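You operate a simulated robot arm through the tools that you are given. There is no shell and no other tool.

Carry out the task below with a simulated robot arm. There is one attempt and no reset: what you move stays moved.

## Task
Strip slide 57: cover glass in the GLASS tray, sample in the SAMPLES tray, then wipe it clean.
Fine: tweezers from the blue pot and the blue cloth, both put back. Set down upright: tweezers.

It is judged by the outcome, as a careful person would: the job done as asked, and still so three seconds after it is handed in. It fails if anything else is knocked over, pushed out of place, dropped, spilled or broken. Lids that push on must go on centred and level and be pressed home; caps that screw on are set level and turned clockwise until they are tight. Flat cloth is picked up by pressing the open fingertips on it (5 to 10 N) and closing them slowly along it; thin cloth reads only 2 to 8 mm in the jaws.

## Robot
A 6-joint arm with a fingered hand, fixed in place. Base frame: the origin is on the floor under the middle of its stand, x ahead of it, y to its left, z up; the work surface is at about z = 900. Readings come in mm, degrees, newtons and seconds.
With the tool pointing down near the work surface it reaches from about 280 to 800 mm from the base axis. Its first joint turns from -166.0 to 166.0 degrees. Payload 4 kg.
The tool frame sits at the grasp point between the pads (the TCP): z along the fingers, y along the line on which they close. The tips reach 26 mm beyond it. The gripper opens to 132 mm; its body begins 73 mm behind the TCP. The gripper is a hand of 5 fingers: y runs from the thumb to the fingers, the wrist lies at [0, 0, -239] in the tool frame.
Orientation is told as [roll, pitch, yaw] about the base's x, y, z axes, in that order, counted from this pose: with the fingers straight down and closing along the base's y, the tool's x points along the base's -x, its y along +y and its z along -z.

## Interface
- The arm moves only by the tool play_rows. Its arguments are lists of equal length, an entry for each row: "translation": the shift along the tool's x, y, z in cm, a list of three; "turn": the turn, a rotation vector about the tool's x, y, z in degrees, a list of three. In form: {"translation": [[dx, dy, dz], ...], "turn": [[ax, ay, az], ...]}. A call has 1 to 20 rows; each row is the pose to reach, as a shift and turn from the pose commanded when the call began, along the tool's axes at that moment. Rows are played at 5 a second. More than 50 mm and 8.6 degrees between two rows, and nothing of the call is played. A pose out of reach is approached as far as the arm can. The call stops where the force on the tool passes 40 N (or 10 N more than at its start, if that is more) or the arm is blocked; 0.2 s more then pass. In this call time passes only in rows, and 0.2 s behind the last. It gives the time, the measured TCP pose, the force on the tool (base axes), the opening and the grip force at its end, in the units of the frame above (readings bear some noise), with the torque about the TCP (base axes, N m) and any sound that the robot's microphone picked up.
- Cameras (640 x 400 px; columns grow to the right, rows downward): "scene" is fixed at [221.6, 500.4, 1654.1]; the picture's right is [-0.77, -0.64, 0.00], its down [-0.43, 0.51, -0.75] and it looks along [0.48, -0.57, -0.67] (base axes); focal length 353 px, centre (320, 200). "wrist" rides on the gripper at [85, 2, -97] in the tool frame; the picture's right is [-0.02, 1.00, 0.00], its down [-0.75, -0.02, -0.66] and it looks along [-0.66, -0.01, 0.75] (tool axes); focal length 270 px, centre (320, 200). There is no depth. A picture from a camera that has moved, and an enlarged one, comes with that camera's place and axes in the base frame and with its lens.
- capture(camera): a new picture of that camera. The clock stands still meanwhile.
- move_fingers(finger1, finger2, finger3, finger4, thumb_bend): sets how far each is bent, from 0 (flat) to 1 (curled in); at 0.3 the hand is open as for a grip, at 0.7 the pads meet at the TCP. One left out holds its place. A second passes; each finger stops where it meets its share of the squeeze, and holds until it gets a number again. It is the only way to open and close the hand. It gives what a move gives, with no picture; readings hold the bend of each and the force on the fingers (four entries, about 0 where the hand has none), thumb and palm.
- enlarge(camera, box): a new picture of the part [left, top, right, bottom] of that camera's present view, enlarged. The clock stands still meanwhile.
- sign_off(): hands the job in; it is judged then, once.

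Nothing tells you positions but the pictures and the camera data. Unless the task says otherwise, let go and move clear before handing in.

The tools are called after "Request:" as a command line: name --argument value ..., lists and objects as JSON in quotes. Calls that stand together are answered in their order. play_rows: Moves the arm, as the interface text tells. Its arguments: {"type":"object","properties":{"translation":{"type":"array"},"turn":{"type":"array"}},"required":["translation","turn"]} The other tools are called the same way: move_fingers (finger1, finger2, finger3, finger4, thumb_bend) moves the fingers one by one; capture (camera) takes a picture; enlarge (camera, box) takes an enlarged picture of a part of a camera's view; sign_off () hands the job in.

At the start:

```text
clock: 0.0
position: [456.0, -80.7, 1280.6]
tool_rot: [0.0, 0.0, 0.0]
ft_force: [0.4, -1.0, 0.1]
torque: [-0.02, 0.02, 0.01]
opening: 131.8
grasp_force: 0.0
shape: jaw
bend: [0.3, 0.3, 0.3, 0.3, 0.3]
finger forces: [0.0, 0.0, 0.1, 0.0, 0.1, 0.1]
```

scene: 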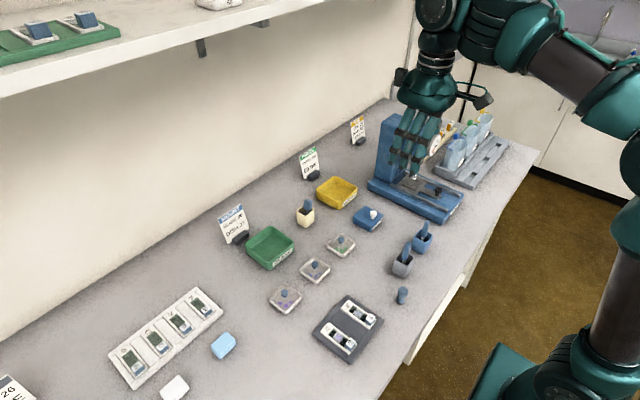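
wrist: 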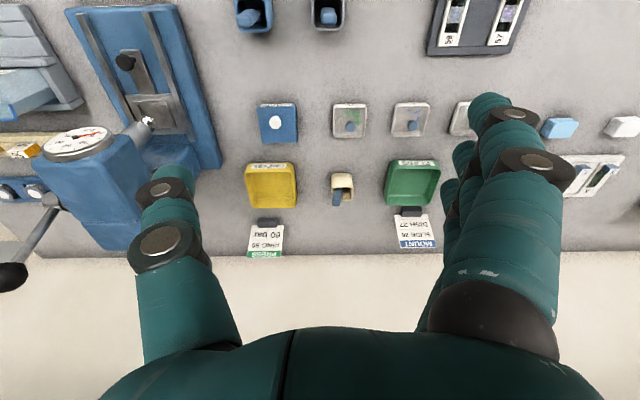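

I see a bench with trays (green, yellow), pots with tweezers, two slides on a dark rack (57 and 58), cloths and a press. I'll look closer at each part before moving.

Request:
enlarge --camera "scene" --box '[240, 160, 400, 260]'

Request:
enlarge --camera "scene" --box '[300, 210, 460, 370]'

Request:
enlarge --camera "scene" --box '[90, 270, 290, 400]'

Request:
enlarge --camera "wrist" --box '[220, 80, 460, 270]'

Request:
enlarge --camera "wrist" --box '[220, 0, 640, 150]'

Request:
enlarge --camera "scene" --box '[200, 110, 400, 260]'

```text
4.00 times, centred on (320, 210) of scene
camera zoom: at [221.6, 500.4, 1654.1], right [-0.77, -0.64, 0.0], down [-0.43, 0.51, -0.75], along [0.48, -0.57, -0.67], focal length 1410 px, centre (320, 160)
```

zoom: 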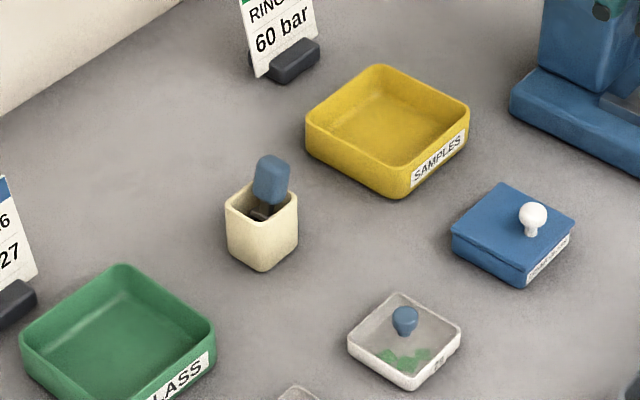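

```text
2.50 times, centred on (380, 290) of scene
camera zoom: at [221.6, 500.4, 1654.1], right [-0.77, -0.64, 0.0], down [-0.43, 0.51, -0.75], along [0.48, -0.57, -0.67], focal length 881 px, centre (170, -25)
```

zoom: 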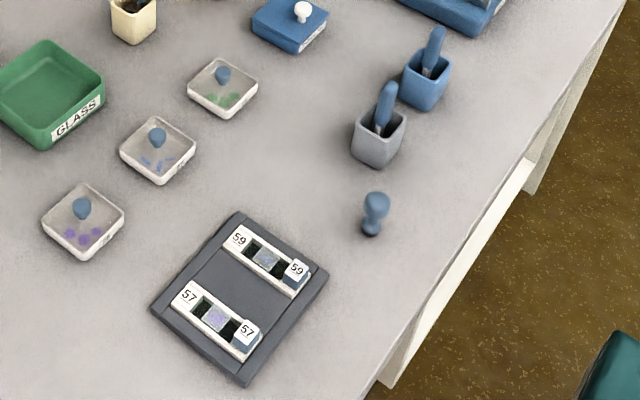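

```text
3.08 times, centred on (190, 335) of scene
camera zoom: at [221.6, 500.4, 1654.1], right [-0.77, -0.64, 0.0], down [-0.43, 0.51, -0.75], along [0.48, -0.57, -0.67], focal length 1085 px, centre (720, -215)
```

zoom: 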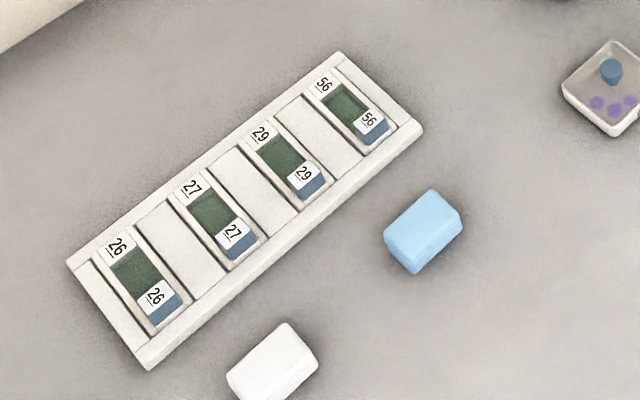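

```text
2.11 times, centred on (340, 175) of wrist
camera zoom: at [371.0, -78.6, 1378.1], right [0.02, 1.0, 0.0], down [0.75, -0.02, 0.66], along [0.66, -0.01, -0.75], focal length 569 px, centre (278, 253)
```

zoom: 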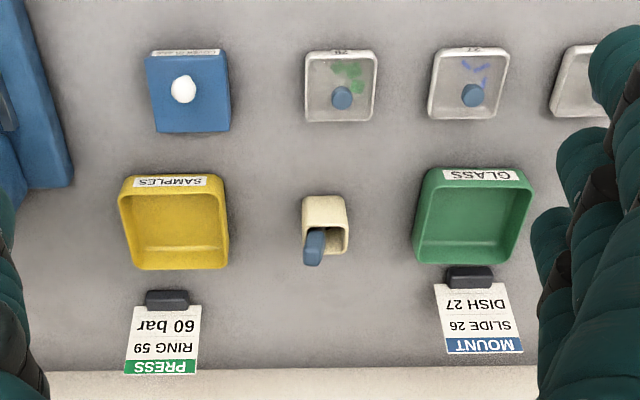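

```text
1.52 times, centred on (430, 75) of wrist
camera zoom: at [371.0, -78.6, 1378.1], right [0.02, 1.0, 0.0], down [0.75, -0.02, 0.66], along [0.66, -0.01, -0.75], focal length 412 px, centre (152, 390)
```

zoom: 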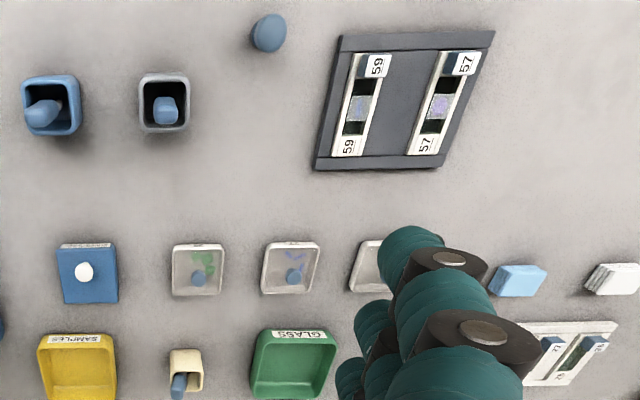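

```text
2.67 times, centred on (300, 185) of scene
camera zoom: at [221.6, 500.4, 1654.1], right [-0.77, -0.64, 0.0], down [-0.43, 0.51, -0.75], along [0.48, -0.57, -0.67], focal length 940 px, centre (373, 240)
```

zoom: 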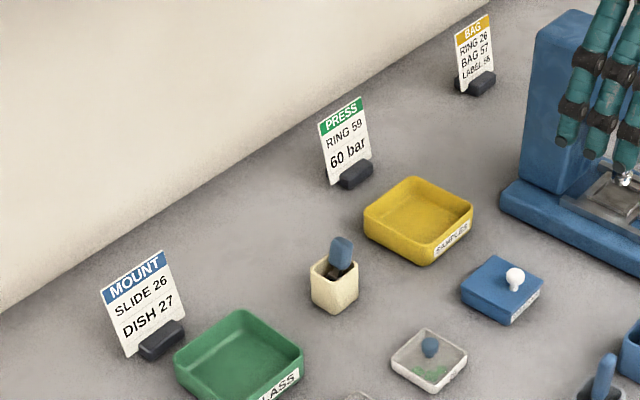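

The scene: blue pot with tweezers near (417,-174), slide 57 near (433,187) on the dark rack, blue cloth near the white slide rack, and GLASS (green) and SAMPLES (yellow) trays farther back. Next I move the wrist camera for a closer view of slide 57.

Request:
play_rows --translation '[[1.5, 2.7, 2.3], [3.1, 5.4, 4.6], [4.6, 8.0, 6.9], [6.2, 10.7, 9.2], [7.7, 13.4, 11.5], [9.3, 16.1, 13.8], [10.8, 18.7, 16.1], [12.4, 21.4, 18.4], [13.9, 24.1, 20.7], [15.5, 26.8, 23.0]]' --turn '[[0, 0, 0], [0, 0, 0], [0, 0, 0], [0, 0, 0], [0, 0, 0], [0, 0, 0], [0, 0, 0], [0, 0, 0], [0, 0, 0], [0, 0, 0]]'

Request:
capture --camera "wrist"

Request:
capture --camera "scene"

```text
clock: 2.2
position: [299.2, 188.1, 1050.5]
tool_rot: [-0.1, 0.0, 0.0]
ft_force: [0.0, -0.8, 0.7]
torque: [-0.02, 0.02, -0.02]
opening: 131.8
grasp_force: 0.1
shape: jaw
bend: [0.3, 0.3, 0.3, 0.3, 0.3]
finger forces: [0.0, 0.0, 0.1, 0.0, 0.0, 0.0]
```

```text
taken
camera wrist: at [214.7, 189.9, 1147.2], right [0.02, 1.0, 0.0], down [0.75, -0.02, 0.66], along [0.66, -0.01, -0.75], focal length 270 px, centre (320, 200)
```

wrist: 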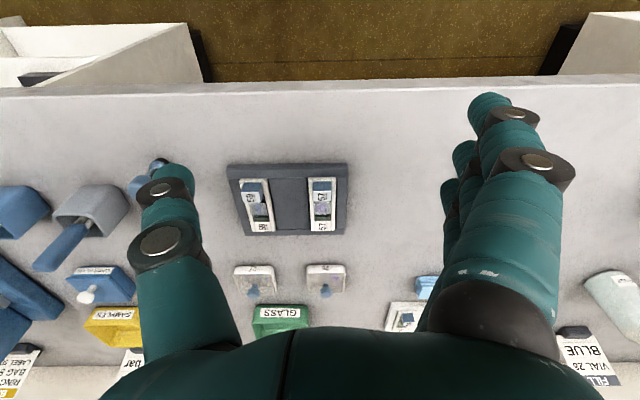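

```text
taken
```

scene: 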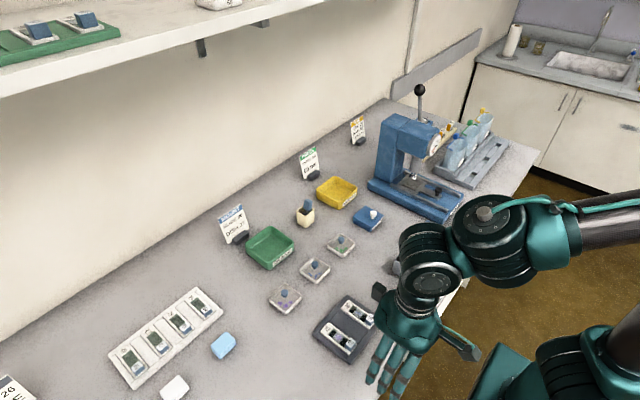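

Request:
enlarge --camera "wrist" --box '[230, 160, 358, 240]'

Request:
enlarge --camera "wrist" --box '[300, 170, 348, 240]'

Request:
enlarge --camera "scene" --box '[310, 290, 374, 365]'

Request:
enlarge --camera "wrist" --box '[0, 150, 160, 350]'

```text
5.00 times, centred on (294, 200) of wrist
camera zoom: at [214.7, 189.9, 1147.2], right [0.02, 1.0, 0.0], down [0.75, -0.02, 0.66], along [0.66, -0.01, -0.75], focal length 1351 px, centre (450, 200)
```

zoom: 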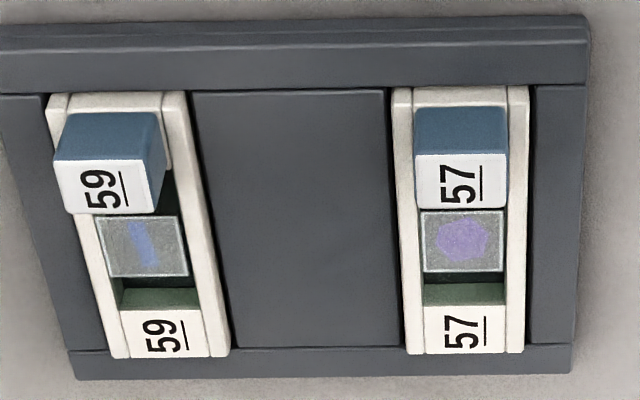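

```text
5.71 times, centred on (324, 205) of wrist
camera zoom: at [214.7, 189.9, 1147.2], right [0.02, 1.0, 0.0], down [0.75, -0.02, 0.66], along [0.66, -0.01, -0.75], focal length 1544 px, centre (297, 171)
```

zoom: 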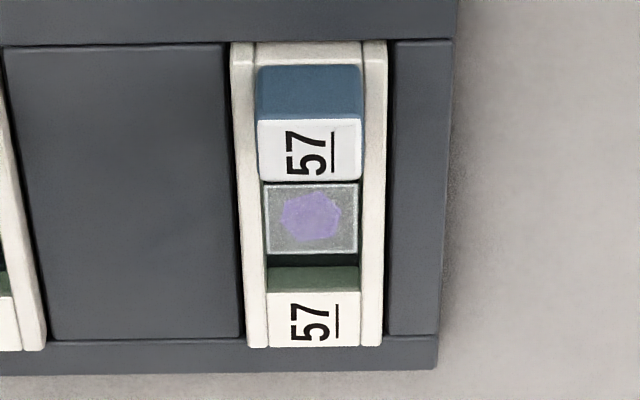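

```text
5.33 times, centred on (342, 328) of scene
camera zoom: at [221.6, 500.4, 1654.1], right [-0.77, -0.64, 0.0], down [-0.43, 0.51, -0.75], along [0.48, -0.57, -0.67], focal length 1880 px, centre (203, -480)
```

zoom: 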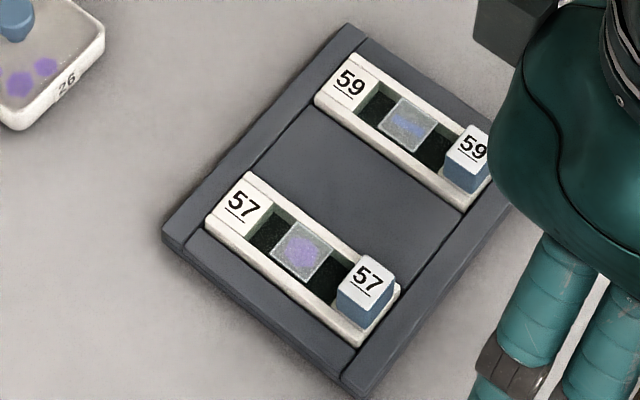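

```text
2.00 times, centred on (80, 250) of wrist
camera zoom: at [214.7, 189.9, 1147.2], right [0.02, 1.0, 0.0], down [0.75, -0.02, 0.66], along [0.66, -0.01, -0.75], focal length 541 px, centre (800, 100)
```

zoom: 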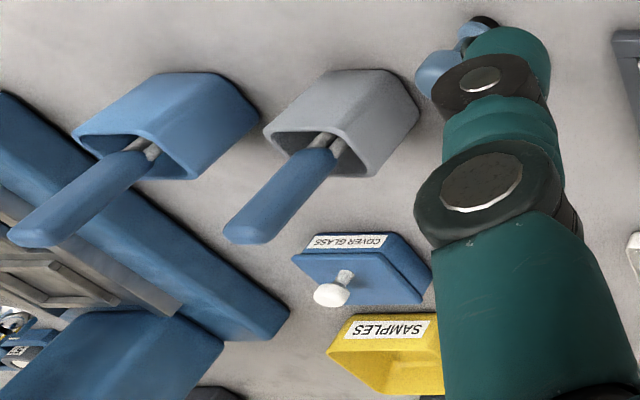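

Slide 57 is a framed slide: a number label at the far end, a blue grip block at the near end, and the cover glass square over the purple sample in the channel. Next I look closely at the tweezers in the blue pot.

Request:
play_rows --translation '[[-0.2, -3.7, -0.5], [-0.3, -7.3, -1.0], [-0.5, -11.0, -1.5], [-0.6, -14.6, -2.0], [-0.8, -18.3, -2.5], [-1.0, -22.0, -3.0], [-1.1, -25.6, -3.0], [-1.3, -29.3, -3.0], [-1.4, -33.0, -3.0], [-1.6, -36.6, -3.0]]' --turn '[[0, 0, 0], [0, 0, 0], [0, 0, 0], [0, 0, 0], [0, 0, 0], [0, 0, 0], [0, 0, 0], [0, 0, 0], [0, 0, 0], [0, 0, 0]]'

Request:
capture --camera "wrist"

Request:
enlarge --camera "wrist" --box '[240, 130, 400, 270]'

Request:
enlarge --camera "scene" --box '[380, 210, 450, 310]'

Request:
enlarge --camera "scene" --box '[310, 290, 394, 365]'

```text
clock: 4.4
position: [315.6, -177.5, 1081.1]
tool_rot: [0.1, 0.1, 0.1]
ft_force: [-0.1, -0.6, 0.5]
torque: [-0.01, 0.02, 0.01]
opening: 131.7
grasp_force: 0.0
shape: jaw
bend: [0.3, 0.3, 0.3, 0.3, 0.3]
finger forces: [0.0, 0.0, 0.0, 0.1, 0.0, 0.0]
```

```text
taken
camera wrist: at [231.2, -174.4, 1177.3], right [0.02, 1.0, 0.0], down [0.75, -0.02, 0.66], along [0.66, -0.01, -0.75], focal length 270 px, centre (320, 200)
```

wrist: 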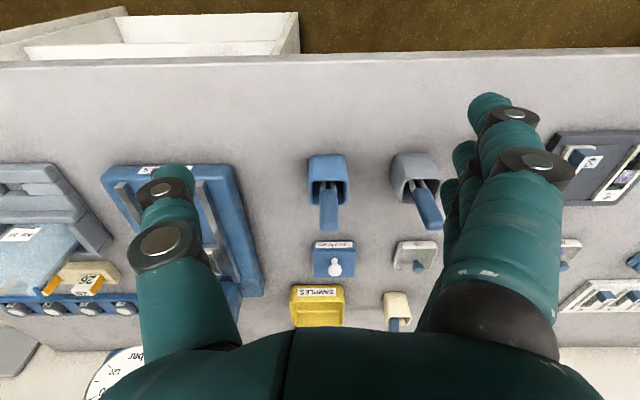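

```text
2.86 times, centred on (320, 200) of wrist
camera zoom: at [231.2, -174.4, 1177.3], right [0.02, 1.0, 0.0], down [0.75, -0.02, 0.66], along [0.66, -0.01, -0.75], focal length 772 px, centre (320, 200)
```

zoom: 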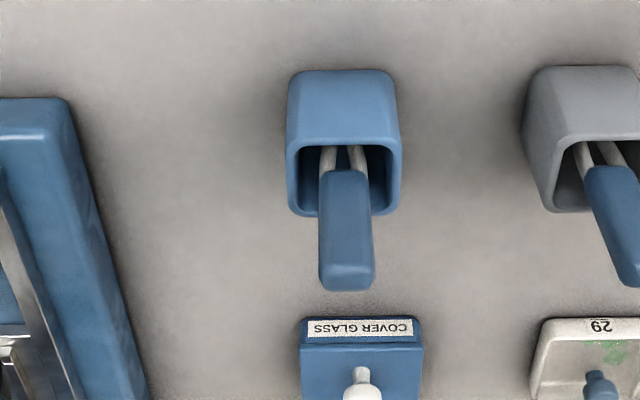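

```text
4.00 times, centred on (415, 260) of scene
camera zoom: at [221.6, 500.4, 1654.1], right [-0.77, -0.64, 0.0], down [-0.43, 0.51, -0.75], along [0.48, -0.57, -0.67], focal length 1410 px, centre (-60, -40)
```

zoom: 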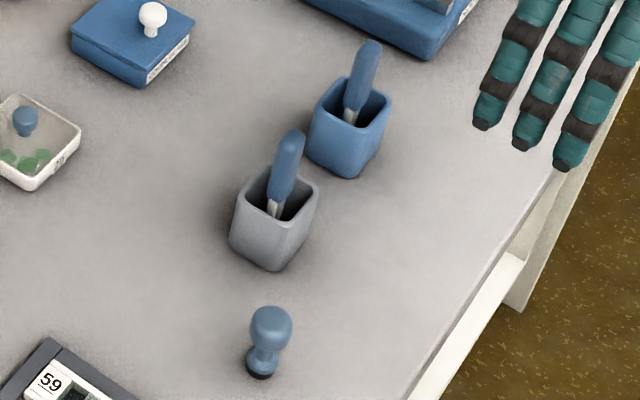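

```text
5.33 times, centred on (352, 328) of scene
camera zoom: at [221.6, 500.4, 1654.1], right [-0.77, -0.64, 0.0], down [-0.43, 0.51, -0.75], along [0.48, -0.57, -0.67], focal length 1880 px, centre (149, -480)
```

zoom: 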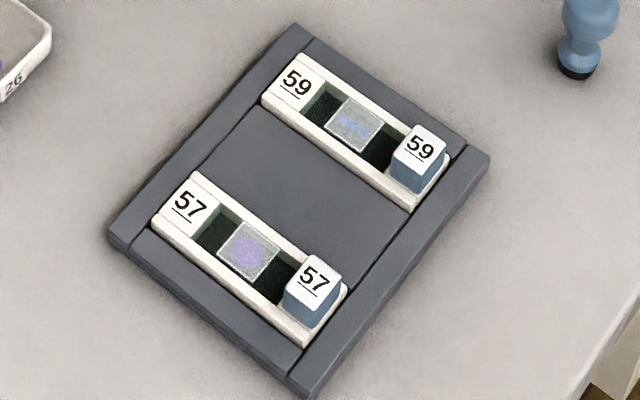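

The fine tweezers stand upright at the centre of the blue pot, about (420,-170), handle roughly z 950–1003, with prongs separated along y. I'll narrow the hand so the fingers miss the grey pot's tweezers, then move over the blue pot.

Request:
move_fingers --finger1 0.5 --finger2 0.5 --finger3 0.5 --finger4 0.5 --thumb_bend 0.5

Request:
play_rows --translation '[[-3.5, 0.3, 0], [-7.0, 0.5, 0], [-10.4, 0.7, 0]]' --turn '[[0, 0, 0], [0, 0, 0], [0, 0, 0]]'

Request:
capture --camera "wrist"

Request:
enlarge --camera "scene" --box '[360, 150, 480, 310]'

```text
clock: 5.4
position: [315.5, -175.7, 1080.4]
tool_rot: [-0.1, 0.0, 0.0]
ft_force: [0.3, -0.2, 0.2]
torque: [-0.03, -0.02, 0.01]
opening: 75.9
grasp_force: 0.0
shape: fingers
bend: [0.5, 0.5, 0.5, 0.5, 0.5]
finger forces: [0.0, 0.1, 0.0, 0.1, 0.1, 0.2]
```

```text
clock: 6.2
position: [420.3, -170.9, 1081.7]
tool_rot: [-0.1, 0.1, 0.0]
ft_force: [0.2, 0.4, -0.3]
torque: [-0.03, -0.03, -0.01]
opening: 76.0
grasp_force: 0.1
shape: fingers
bend: [0.5, 0.5, 0.5, 0.5, 0.5]
finger forces: [0.1, 0.1, 0.0, 0.0, 0.0, 0.0]
```

```text
taken
camera wrist: at [335.3, -168.1, 1178.2], right [0.02, 1.0, 0.0], down [0.75, -0.02, 0.66], along [0.66, -0.01, -0.75], focal length 270 px, centre (320, 200)
```

wrist: 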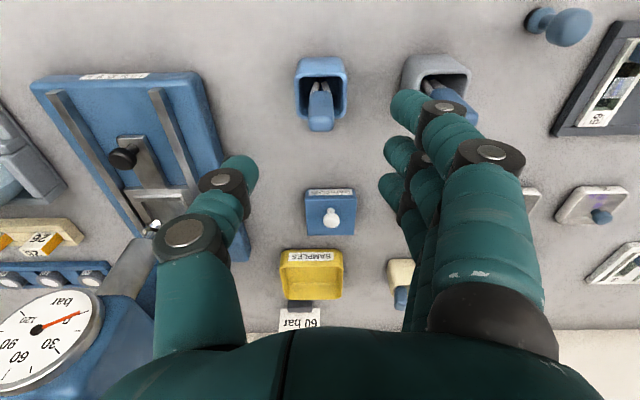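

```text
2.50 times, centred on (420, 230) of scene
camera zoom: at [221.6, 500.4, 1654.1], right [-0.77, -0.64, 0.0], down [-0.43, 0.51, -0.75], along [0.48, -0.57, -0.67], focal length 881 px, centre (70, 125)
```

zoom: 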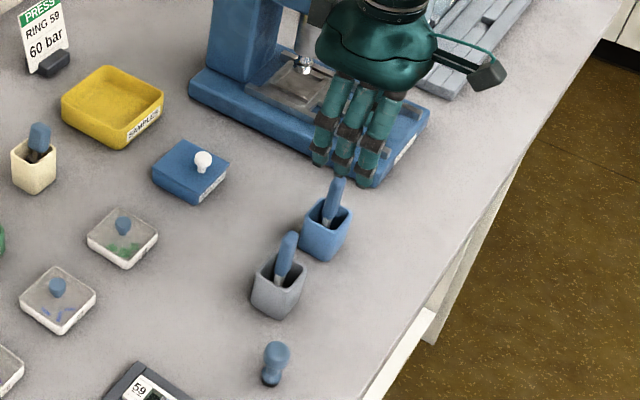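

Request:
enlarge --camera "wrist" --box '[280, 40, 380, 140]'

Request:
enlarge --camera "wrist" --box '[380, 40, 480, 140]'

```text
4.00 times, centred on (330, 90) of wrist
camera zoom: at [335.3, -168.1, 1178.2], right [0.02, 1.0, 0.0], down [0.75, -0.02, 0.66], along [0.66, -0.01, -0.75], focal length 1081 px, centre (280, 640)
```

zoom: 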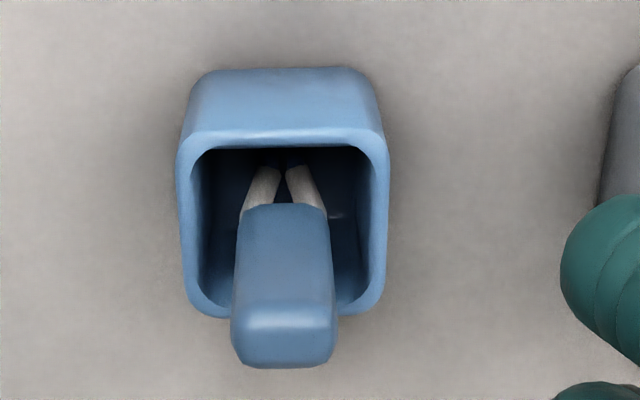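

```text
4.00 times, centred on (430, 90) of wrist
camera zoom: at [335.3, -168.1, 1178.2], right [0.02, 1.0, 0.0], down [0.75, -0.02, 0.66], along [0.66, -0.01, -0.75], focal length 1081 px, centre (-120, 640)
```

zoom: 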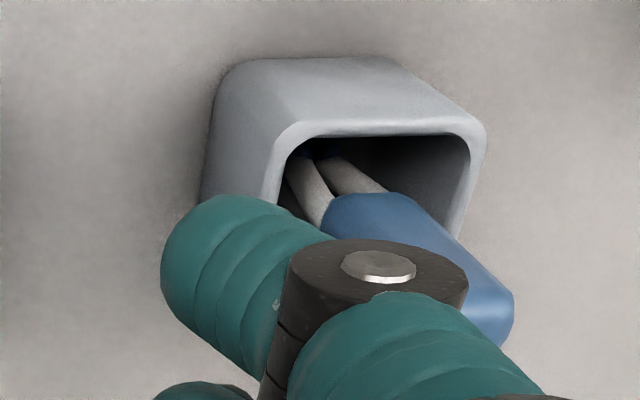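

The tweezers handle is centred near (422,-169), about 19 mm wide in y, top near z 1000. I'll descend straight so the pads meet the upper handle, staying above the rim.

Request:
play_rows --translation '[[-0.15, 0.2, 2.0], [-0.15, 0.2, 4.5], [-0.15, 0.2, 6.5], [-0.15, 0.2, 8.0], [-0.15, 0.2, 9.2]]' --turn '[[0, 0, 0], [0, 0, 0], [0, 0, 0], [0, 0, 0], [0, 0, 0]]'

Request:
capture --camera "wrist"

Request:
enlarge --camera "scene" --box '[360, 190, 480, 290]'

```text
clock: 7.4
position: [422.5, -169.9, 988.9]
tool_rot: [0.1, 0.0, 0.0]
ft_force: [0.2, -0.4, -0.4]
torque: [-0.02, -0.01, -0.01]
opening: 76.0
grasp_force: 0.0
shape: fingers
bend: [0.5, 0.5, 0.5, 0.5, 0.5]
finger forces: [0.1, 0.1, 0.1, 0.0, 0.0, 0.0]
```

```text
taken
camera wrist: at [337.6, -167.4, 1085.9], right [0.02, 1.0, 0.0], down [0.75, -0.02, 0.66], along [0.66, -0.01, -0.75], focal length 270 px, centre (320, 200)
```

wrist: 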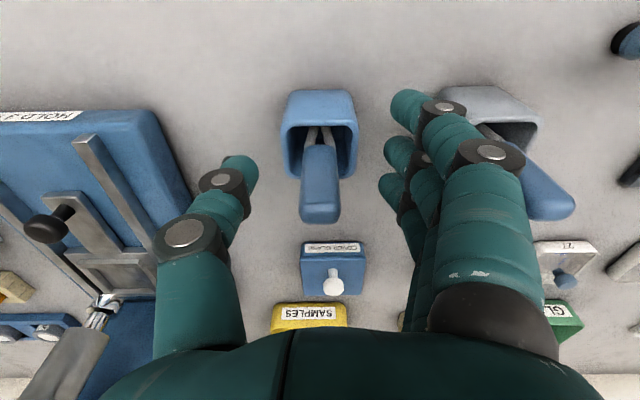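

```text
4.00 times, centred on (420, 240) of scene
camera zoom: at [221.6, 500.4, 1654.1], right [-0.77, -0.64, 0.0], down [-0.43, 0.51, -0.75], along [0.48, -0.57, -0.67], focal length 1410 px, centre (-80, 40)
```

zoom: 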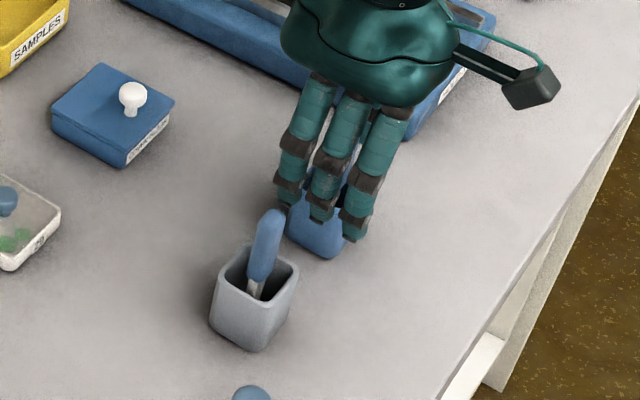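

Request:
enlarge --camera "scene" --box '[405, 205, 465, 255]'

Request:
enlarge --camera "wrist" --box '[200, 80, 440, 240]'

```text
8.00 times, centred on (435, 230) of scene
camera zoom: at [221.6, 500.4, 1654.1], right [-0.77, -0.64, 0.0], down [-0.43, 0.51, -0.75], along [0.48, -0.57, -0.67], focal length 2820 px, centre (-600, -40)
```

zoom: 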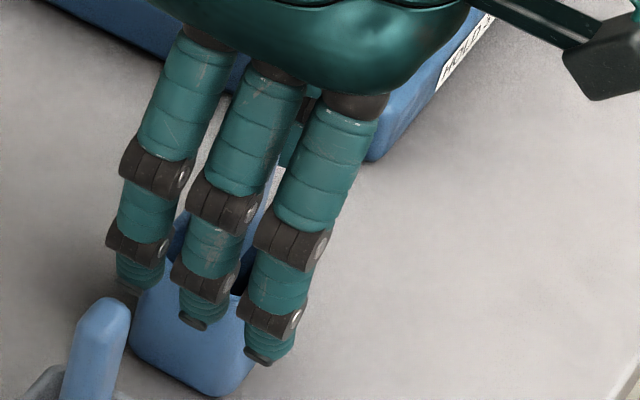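

```text
2.50 times, centred on (320, 160) of wrist
camera zoom: at [337.6, -167.4, 1085.9], right [0.02, 1.0, 0.0], down [0.75, -0.02, 0.66], along [0.66, -0.01, -0.75], focal length 676 px, centre (320, 300)
```

zoom: 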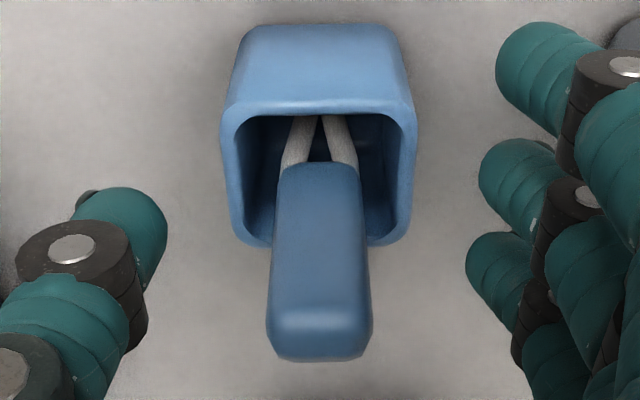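

Three finger tips and the thumb straddle the handle with clear space. I'll close partway without contact to see how thumb and fingers line up on the handle.

Request:
move_fingers --finger1 0.58 --finger2 0.58 --finger3 0.58 --finger4 0.58 --thumb_bend 0.58

Request:
enlarge --camera "wrist" --box '[200, 80, 440, 240]'

Request:
enlarge --camera "scene" --box '[405, 195, 465, 255]'

```text
clock: 8.4
position: [422.2, -170.6, 988.9]
tool_rot: [0.0, 0.0, 0.0]
ft_force: [0.1, -0.5, -0.5]
torque: [-0.02, -0.02, -0.02]
opening: 54.7
grasp_force: 0.0
shape: fingers
bend: [0.57, 0.57, 0.57, 0.57, 0.57]
finger forces: [0.0, 0.0, 0.0, 0.0, 0.1, 0.0]
```

```text
2.50 times, centred on (320, 160) of wrist
camera zoom: at [337.5, -167.3, 1086.0], right [0.02, 1.0, 0.0], down [0.75, -0.02, 0.66], along [0.66, -0.01, -0.75], focal length 676 px, centre (320, 300)
```

zoom: 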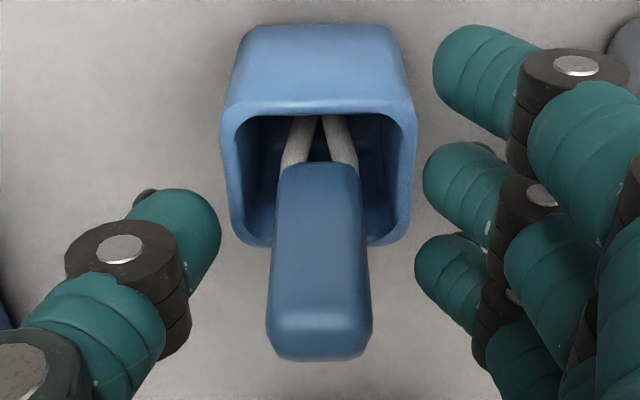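

```text
6.67 times, centred on (435, 225) of scene
camera zoom: at [221.6, 500.4, 1654.1], right [-0.77, -0.64, 0.0], down [-0.43, 0.51, -0.75], along [0.48, -0.57, -0.67], focal length 2350 px, centre (-447, 33)
```

zoom: 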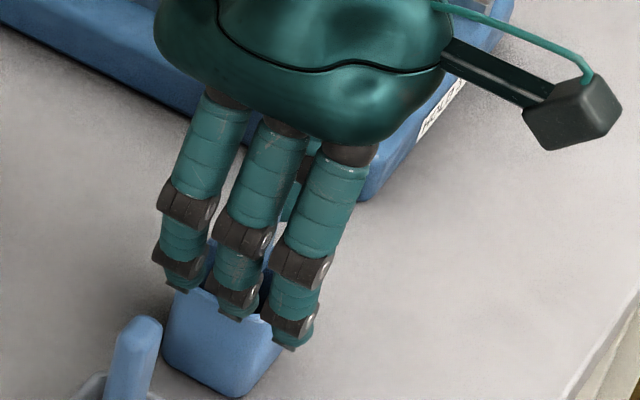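

The thumb lines up with the handle, with the two inner fingers either side of its centreline — a stable three-point pinch. I close gently.

Request:
move_fingers --finger1 0.64 --finger2 0.64 --finger3 0.64 --finger4 0.64 --thumb_bend 0.64

Request:
enlarge --camera "wrist" --box '[200, 80, 440, 240]'

```text
clock: 9.4
position: [422.5, -169.1, 988.7]
tool_rot: [0.0, 0.0, 0.0]
ft_force: [-0.7, 0.5, 0.1]
torque: [-0.03, 0.01, 0.01]
opening: 36.1
grasp_force: 0.1
shape: fingers
bend: [0.64, 0.64, 0.64, 0.64, 0.64]
finger forces: [0.0, 0.0, 0.0, 0.0, 0.0, 0.0]
```

```text
2.50 times, centred on (320, 160) of wrist
camera zoom: at [337.6, -167.3, 1086.0], right [0.02, 1.0, 0.0], down [0.75, -0.02, 0.66], along [0.66, -0.01, -0.75], focal length 676 px, centre (320, 300)
```

zoom: 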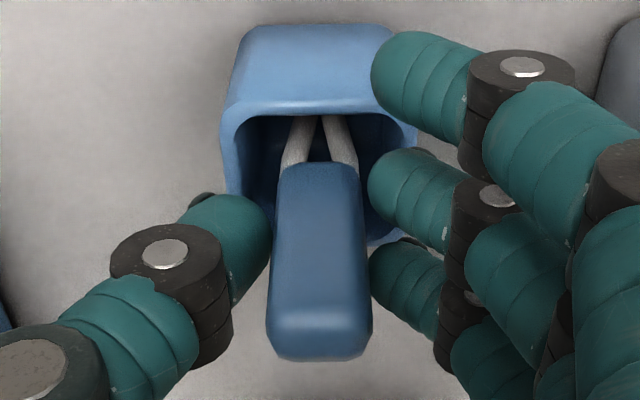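

Request:
move_fingers --finger1 0.68 --finger2 0.68 --finger3 0.68 --finger4 0.68 --thumb_bend 0.68

Request:
enlarge --camera "wrist" --box '[200, 80, 440, 240]'

```text
clock: 10.4
position: [422.0, -170.0, 989.6]
tool_rot: [0.0, 0.0, -0.1]
ft_force: [-0.8, -1.0, 0.1]
torque: [-0.01, 0.04, 0.04]
opening: 29.7
grasp_force: 2.2
shape: fingers
bend: [0.68, 0.65, 0.68, 0.68, 0.67]
finger forces: [0.0, 2.8, 0.1, 0.0, 2.7, 0.0]
```

```text
2.50 times, centred on (320, 160) of wrist
camera zoom: at [337.6, -167.3, 1086.0], right [0.02, 1.0, 0.0], down [0.75, -0.02, 0.66], along [0.66, -0.01, -0.75], focal length 676 px, centre (320, 300)
```

zoom: 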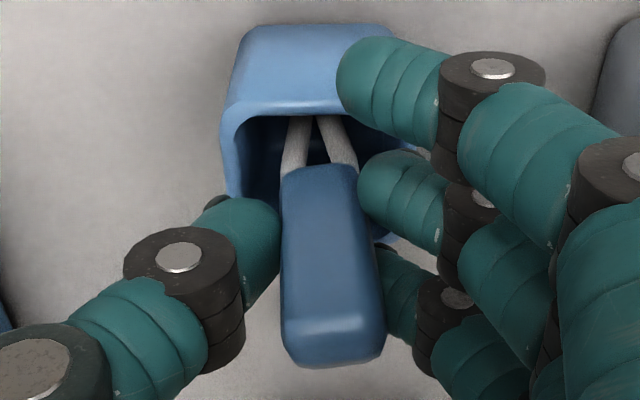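

Only finger 2 and the thumb took load; the handle sits slightly off the midline between fingers 2 and 3. I'll open a little, shift the hand 4 mm toward -x and close again.

Request:
move_fingers --finger1 0.6 --finger2 0.6 --finger3 0.6 --finger4 0.6 --thumb_bend 0.6

Request:
play_rows --translation '[[0.2, 0.05, 0], [0.4, 0.1, 0]]' --turn '[[0, 0, 0], [0, 0, 0]]'

Request:
enlarge --camera "wrist" --box '[200, 80, 440, 240]'

```text
clock: 11.4
position: [423.4, -169.8, 988.8]
tool_rot: [0.0, 0.0, 0.0]
ft_force: [0.8, 0.6, 0.3]
torque: [0.04, 0.01, 0.03]
opening: 44.6
grasp_force: 0.1
shape: fingers
bend: [0.6, 0.6, 0.6, 0.6, 0.6]
finger forces: [0.1, 0.1, 0.1, 0.1, 0.0, 0.0]
```

```text
clock: 12.0
position: [418.5, -169.5, 990.4]
tool_rot: [0.0, 0.0, 0.1]
ft_force: [-0.7, 1.0, -1.1]
torque: [0.0, 0.01, -0.06]
opening: 44.6
grasp_force: 0.1
shape: fingers
bend: [0.6, 0.6, 0.6, 0.6, 0.6]
finger forces: [0.0, 0.1, 0.0, 0.0, 0.0, 0.0]
```

```text
2.50 times, centred on (320, 160) of wrist
camera zoom: at [333.8, -166.5, 1086.5], right [0.02, 1.0, 0.0], down [0.75, -0.02, 0.66], along [0.66, -0.01, -0.75], focal length 676 px, centre (320, 300)
```

zoom: 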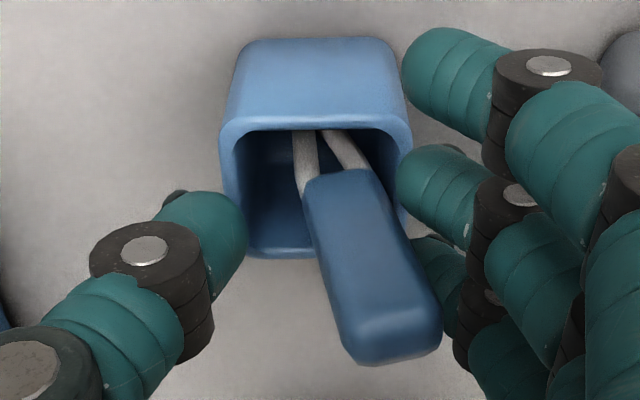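

The tweezers stand loosely and now lean a bit toward the fingers; closing will bring them back between the pads. I close again.

Request:
move_fingers --finger1 0.66 --finger2 0.67 --finger3 0.67 --finger4 0.66 --thumb_bend 0.66

Request:
enlarge --camera "wrist" --box '[200, 80, 440, 240]'

```text
clock: 13.0
position: [418.1, -169.7, 990.0]
tool_rot: [0.1, 0.0, 0.0]
ft_force: [0.4, 0.0, -0.7]
torque: [-0.02, 0.01, -0.05]
opening: 32.8
grasp_force: 1.3
shape: fingers
bend: [0.66, 0.66, 0.66, 0.66, 0.65]
finger forces: [0.0, 0.8, 0.6, 0.1, 1.4, 0.0]
```

```text
2.50 times, centred on (320, 160) of wrist
camera zoom: at [333.9, -166.5, 1086.5], right [0.02, 1.0, 0.0], down [0.75, -0.02, 0.66], along [0.66, -0.01, -0.75], focal length 676 px, centre (320, 300)
```

zoom: 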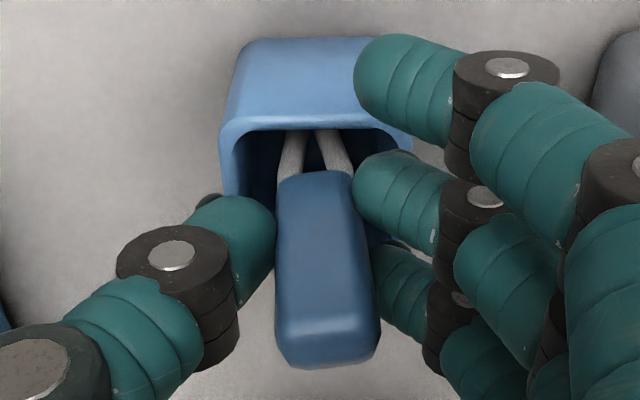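

Both inner fingers and the thumb now share the load and the tweezers are upright. I firm up the grip.

Request:
move_fingers --finger1 0.66 --finger2 0.7 --finger3 0.7 --finger4 0.66 --thumb_bend 0.7

Request:
enlarge --camera "wrist" --box '[200, 80, 440, 240]'

```text
clock: 14.0
position: [418.7, -169.5, 989.7]
tool_rot: [0.0, 0.0, 0.0]
ft_force: [0.4, -0.1, -0.1]
torque: [0.01, 0.04, -0.02]
opening: 32.0
grasp_force: 5.6
shape: fingers
bend: [0.66, 0.66, 0.68, 0.66, 0.68]
finger forces: [0.0, 4.4, 1.9, 0.0, 5.3, 0.0]
```

```text
2.50 times, centred on (320, 160) of wrist
camera zoom: at [333.9, -166.5, 1086.5], right [0.02, 1.0, 0.0], down [0.75, -0.02, 0.66], along [0.66, -0.01, -0.75], focal length 676 px, centre (320, 300)
```

zoom: 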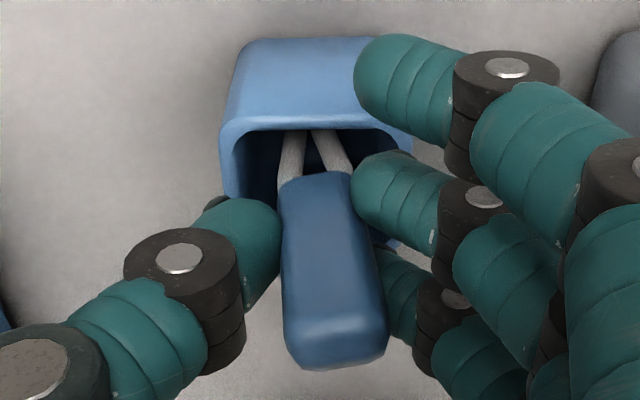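

Grip is about 5.6 N. I lift straight up and check that the tweezers come along.

Request:
play_rows --translation '[[0, 0, -1.0], [0, 0, -2.5], [0, 0, -4.5], [0, 0, -6.5], [0, 0, -8.5], [0, 0, -10.5], [0, 0, -12]]' --turn '[[0, 0, 0], [0, 0, 0], [0, 0, 0], [0, 0, 0], [0, 0, 0], [0, 0, 0], [0, 0, 0]]'

Request:
capture --camera "wrist"

Request:
enlarge --camera "wrist" --box '[240, 60, 400, 220]'

Request:
enlarge --camera "scene" --box '[400, 150, 480, 250]'

```text
clock: 15.6
position: [418.3, -168.5, 1108.9]
tool_rot: [-0.1, 0.0, -0.1]
ft_force: [0.0, -0.1, -0.2]
torque: [-0.02, -0.01, -0.01]
opening: 31.7
grasp_force: 6.1
shape: fingers
bend: [0.66, 0.66, 0.68, 0.66, 0.68]
finger forces: [0.0, 4.6, 1.9, 0.0, 5.1, 0.1]
```

```text
taken
camera wrist: at [334.6, -165.5, 1205.5], right [0.02, 1.0, 0.0], down [0.75, -0.02, 0.66], along [0.66, -0.01, -0.75], focal length 270 px, centre (320, 200)
```

wrist: 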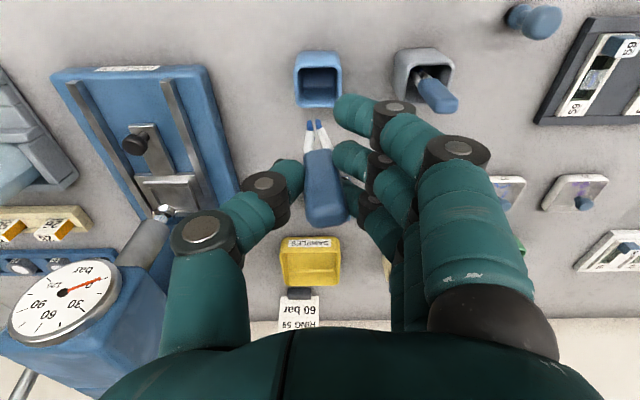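

```text
2.50 times, centred on (320, 140) of wrist
camera zoom: at [334.6, -165.5, 1205.5], right [0.02, 1.0, 0.0], down [0.75, -0.02, 0.66], along [0.66, -0.01, -0.75], focal length 676 px, centre (320, 350)
```

zoom: 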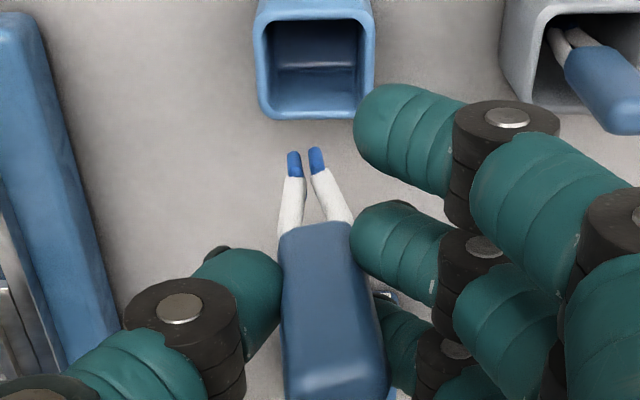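

```text
4.00 times, centred on (440, 200) of scene
camera zoom: at [221.6, 500.4, 1654.1], right [-0.77, -0.64, 0.0], down [-0.43, 0.51, -0.75], along [0.48, -0.57, -0.67], focal length 1410 px, centre (-160, 200)
```

zoom: 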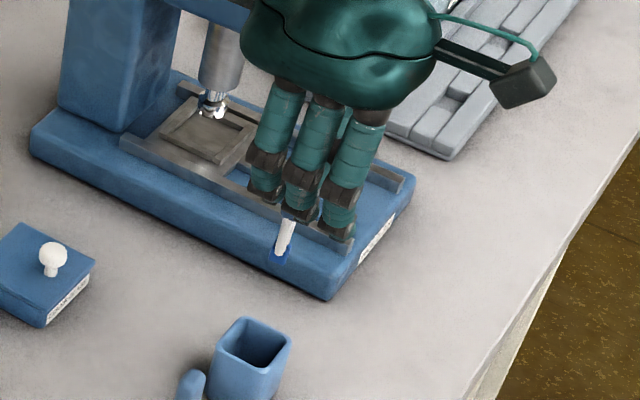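

The tweezers are held with about 84–88 mm below the TCP, with blue soft tips about 2–3 mm apart. I'll carry them high over to slide 57 and look at the cover glass closely.

Request:
play_rows --translation '[[0, 0.5, -1.5], [0, 1.5, -3.0], [0.3, 4.5, -4.0], [0.8, 8.5, -4.0], [1.3, 12.5, -4.0], [1.8, 16.5, -4.0], [2.3, 20.5, -4.0], [2.8, 24.5, -4.0], [3.3, 28.5, -4.0], [3.8, 32.5, -3.0], [4.3, 35.5, -1.0], [4.3, 36.0, 2.0], [4.3, 36.0, 5.0], [4.3, 36.0, 6.5]]' --turn '[[0, 0, 0], [0, 0, 0], [0, 0, 0], [0, 0, 0], [0, 0, 0], [0, 0, 0], [0, 0, 0], [0, 0, 0], [0, 0, 0], [0, 0, 0], [0, 0, 0], [0, 0, 0], [0, 0, 0], [0, 0, 0]]'

Request:
capture --camera "wrist"

Request:
enlarge --camera "wrist" --box '[270, 100, 370, 200]'

Request:
enlarge --camera "scene" --box '[320, 260, 420, 360]'

```text
clock: 18.6
position: [374.6, 191.3, 1043.2]
tool_rot: [0.0, 0.1, 0.0]
ft_force: [0.6, 1.2, -0.3]
torque: [-0.02, -0.02, 0.03]
opening: 31.6
grasp_force: 5.8
shape: fingers
bend: [0.66, 0.66, 0.68, 0.66, 0.68]
finger forces: [0.0, 4.3, 2.1, 0.1, 5.0, 0.0]
```

```text
taken
camera wrist: at [290.3, 193.6, 1139.8], right [0.02, 1.0, 0.0], down [0.75, -0.02, 0.66], along [0.66, -0.01, -0.75], focal length 270 px, centre (320, 200)
```

wrist: 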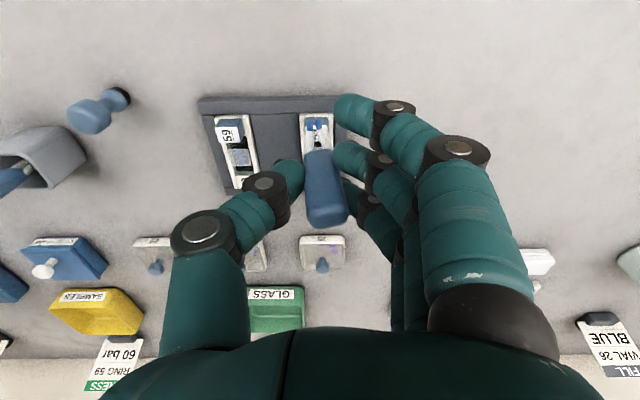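

```text
4.00 times, centred on (320, 150) of wrist
camera zoom: at [290.3, 193.6, 1139.8], right [0.02, 1.0, 0.0], down [0.75, -0.02, 0.66], along [0.66, -0.01, -0.75], focal length 1081 px, centre (320, 400)
```

zoom: 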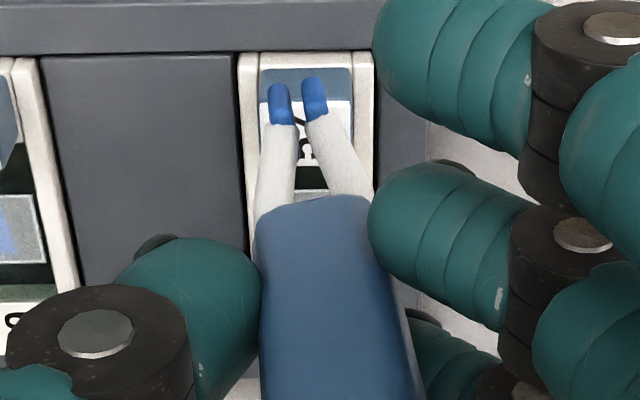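

```text
4.00 times, centred on (370, 310) of scene
camera zoom: at [221.6, 500.4, 1654.1], right [-0.77, -0.64, 0.0], down [-0.43, 0.51, -0.75], along [0.48, -0.57, -0.67], focal length 1410 px, centre (120, -240)
```

zoom: 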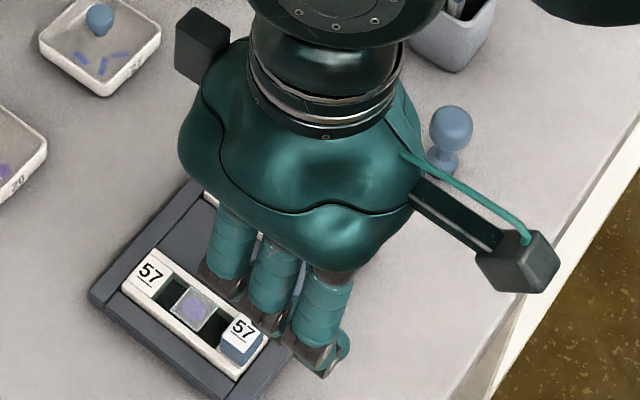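

The tweezers block the view of the slide, so I shift the hand sideways to look past them.

Request:
play_rows --translation '[[-1.3, 1.8, 0], [-2.6, 3.6, 0], [-4.0, 4.2, 0]]' --turn '[[0, 0, 0], [0, 0, 0], [0, 0, 0]]'

Request:
enlarge --camera "wrist" --box '[240, 80, 320, 160]'

Request:
enlarge --camera "wrist" --box '[255, 100, 305, 150]'

```text
clock: 19.4
position: [415.9, 232.5, 1044.5]
tool_rot: [0.0, 0.0, -0.1]
ft_force: [0.1, 0.1, 0.5]
torque: [-0.03, 0.01, 0.0]
opening: 31.3
grasp_force: 5.6
shape: fingers
bend: [0.66, 0.66, 0.68, 0.66, 0.68]
finger forces: [0.1, 4.4, 2.0, 0.0, 5.0, 0.0]
```

```text
5.00 times, centred on (280, 120) of wrist
camera zoom: at [331.8, 235.5, 1141.0], right [0.02, 1.0, 0.0], down [0.75, -0.02, 0.66], along [0.66, -0.01, -0.75], focal length 1351 px, centre (520, 600)
```

zoom: 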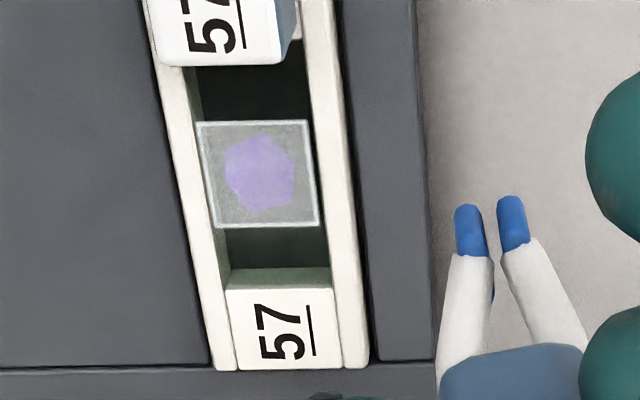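

```text
8.00 times, centred on (280, 125) of wrist
camera zoom: at [331.8, 235.5, 1141.0], right [0.02, 1.0, 0.0], down [0.75, -0.02, 0.66], along [0.66, -0.01, -0.75], focal length 2162 px, centre (640, 800)
```

zoom: 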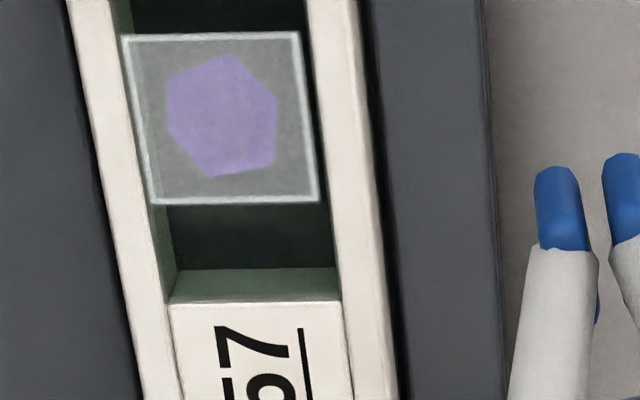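

The glass spans the channel at about rim height (z≈917, x 421–440, y≈188), with 12 mm of open well at each end. Next I test whether squeezing harder closes the tweezer tips, here in free air.

Request:
move_fingers --finger2 0.74 --finger3 0.74 --thumb_bend 0.74

Request:
enlarge --camera "wrist" --box '[270, 90, 370, 190]'

```text
clock: 20.4
position: [416.6, 232.1, 1042.8]
tool_rot: [-0.1, 0.0, -0.1]
ft_force: [-0.4, 0.3, 0.3]
torque: [0.0, 0.0, -0.02]
opening: 30.4
grasp_force: 12.6
shape: fingers
bend: [0.66, 0.69, 0.72, 0.66, 0.69]
finger forces: [0.0, 8.5, 4.9, 0.0, 10.9, 0.0]
```

```text
4.00 times, centred on (320, 140) of wrist
camera zoom: at [331.7, 235.4, 1140.9], right [0.02, 1.0, 0.0], down [0.75, -0.02, 0.66], along [0.66, -0.01, -0.75], focal length 1081 px, centre (320, 440)
```

zoom: 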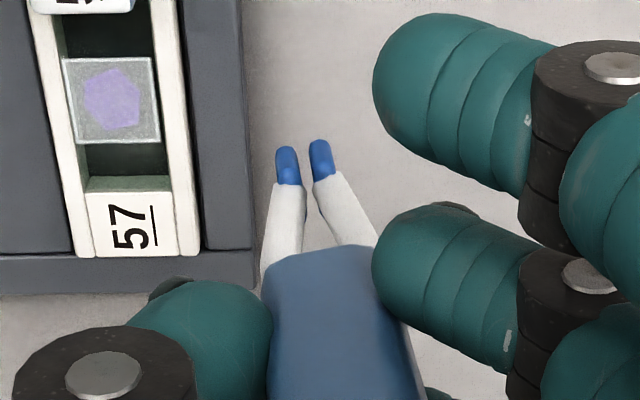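

Squeezing to 12.6 N shows no visible tip closing. I check from the scene camera where the tips sit relative to the hand.

Request:
enlarge --camera "scene" --box '[290, 310, 370, 390]'

Request:
enlarge --camera "wrist" --box '[300, 100, 340, 140]'

```text
5.00 times, centred on (330, 350) of scene
camera zoom: at [221.6, 500.4, 1654.1], right [-0.77, -0.64, 0.0], down [-0.43, 0.51, -0.75], along [0.48, -0.57, -0.67], focal length 1763 px, centre (270, -550)
```

zoom: 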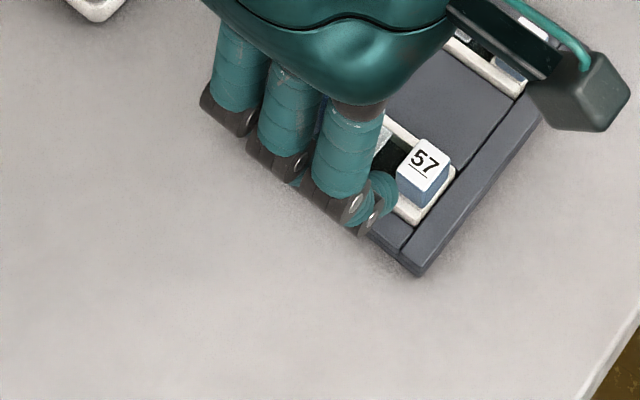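

```text
10.00 times, centred on (320, 120) of wrist
camera zoom: at [331.7, 235.4, 1140.9], right [0.02, 1.0, 0.0], down [0.75, -0.02, 0.66], along [0.66, -0.01, -0.75], focal length 2703 px, centre (320, 1000)
```

zoom: 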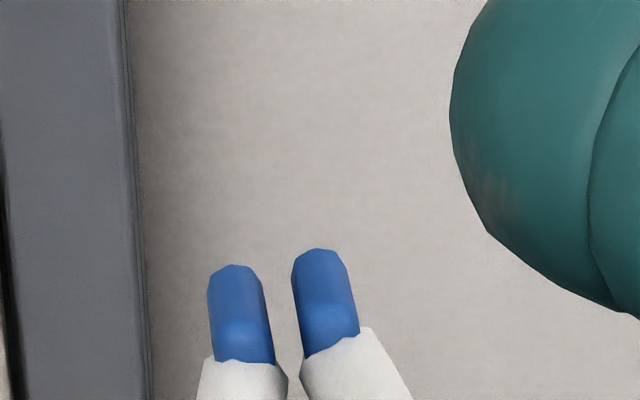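

The tips sit about 86 mm beyond the TCP and roughly 4 mm forward, 3 mm toward the thumb. I'll move them above the glass centre, still well clear, and check.

Request:
play_rows --translation '[[-0.5, -2.1, 0], [-0.94, -4.1, 0], [-0.94, -4.1, 1.2], [-0.94, -4.1, 2.4]]' --turn '[[0, 0, 0], [0, 0, 0], [0, 0, 0], [0, 0, 0]]'

Request:
enlarge --camera "wrist" --box '[280, 80, 360, 160]'

Request:
enlarge --camera "scene" --box '[310, 290, 374, 365]'

```text
clock: 21.4
position: [424.5, 191.9, 1020.7]
tool_rot: [0.0, 0.1, -0.1]
ft_force: [-0.8, -0.6, 0.0]
torque: [-0.04, 0.0, -0.05]
opening: 30.4
grasp_force: 12.1
shape: fingers
bend: [0.66, 0.69, 0.72, 0.66, 0.69]
finger forces: [0.0, 8.6, 5.1, 0.0, 11.0, 0.0]
```

```text
5.00 times, centred on (320, 120) of wrist
camera zoom: at [339.5, 194.2, 1117.0], right [0.02, 1.0, 0.0], down [0.75, -0.02, 0.66], along [0.66, -0.01, -0.75], focal length 1351 px, centre (320, 600)
```

zoom: 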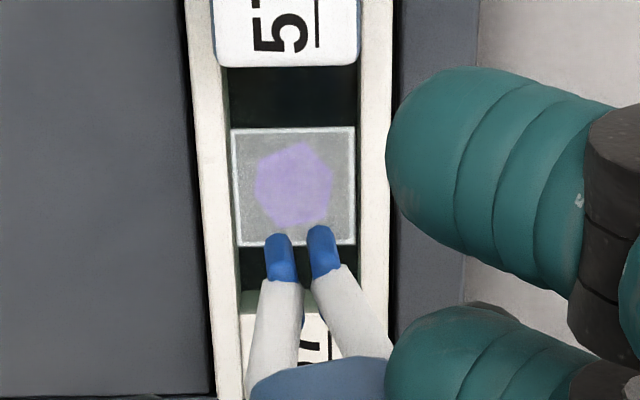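

```text
5.33 times, centred on (342, 328) of scene
camera zoom: at [221.6, 500.4, 1654.1], right [-0.77, -0.64, 0.0], down [-0.43, 0.51, -0.75], along [0.48, -0.57, -0.67], focal length 1880 px, centre (203, -480)
```

zoom: 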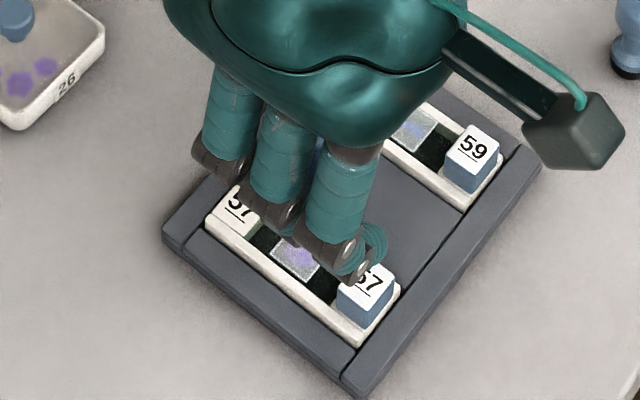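

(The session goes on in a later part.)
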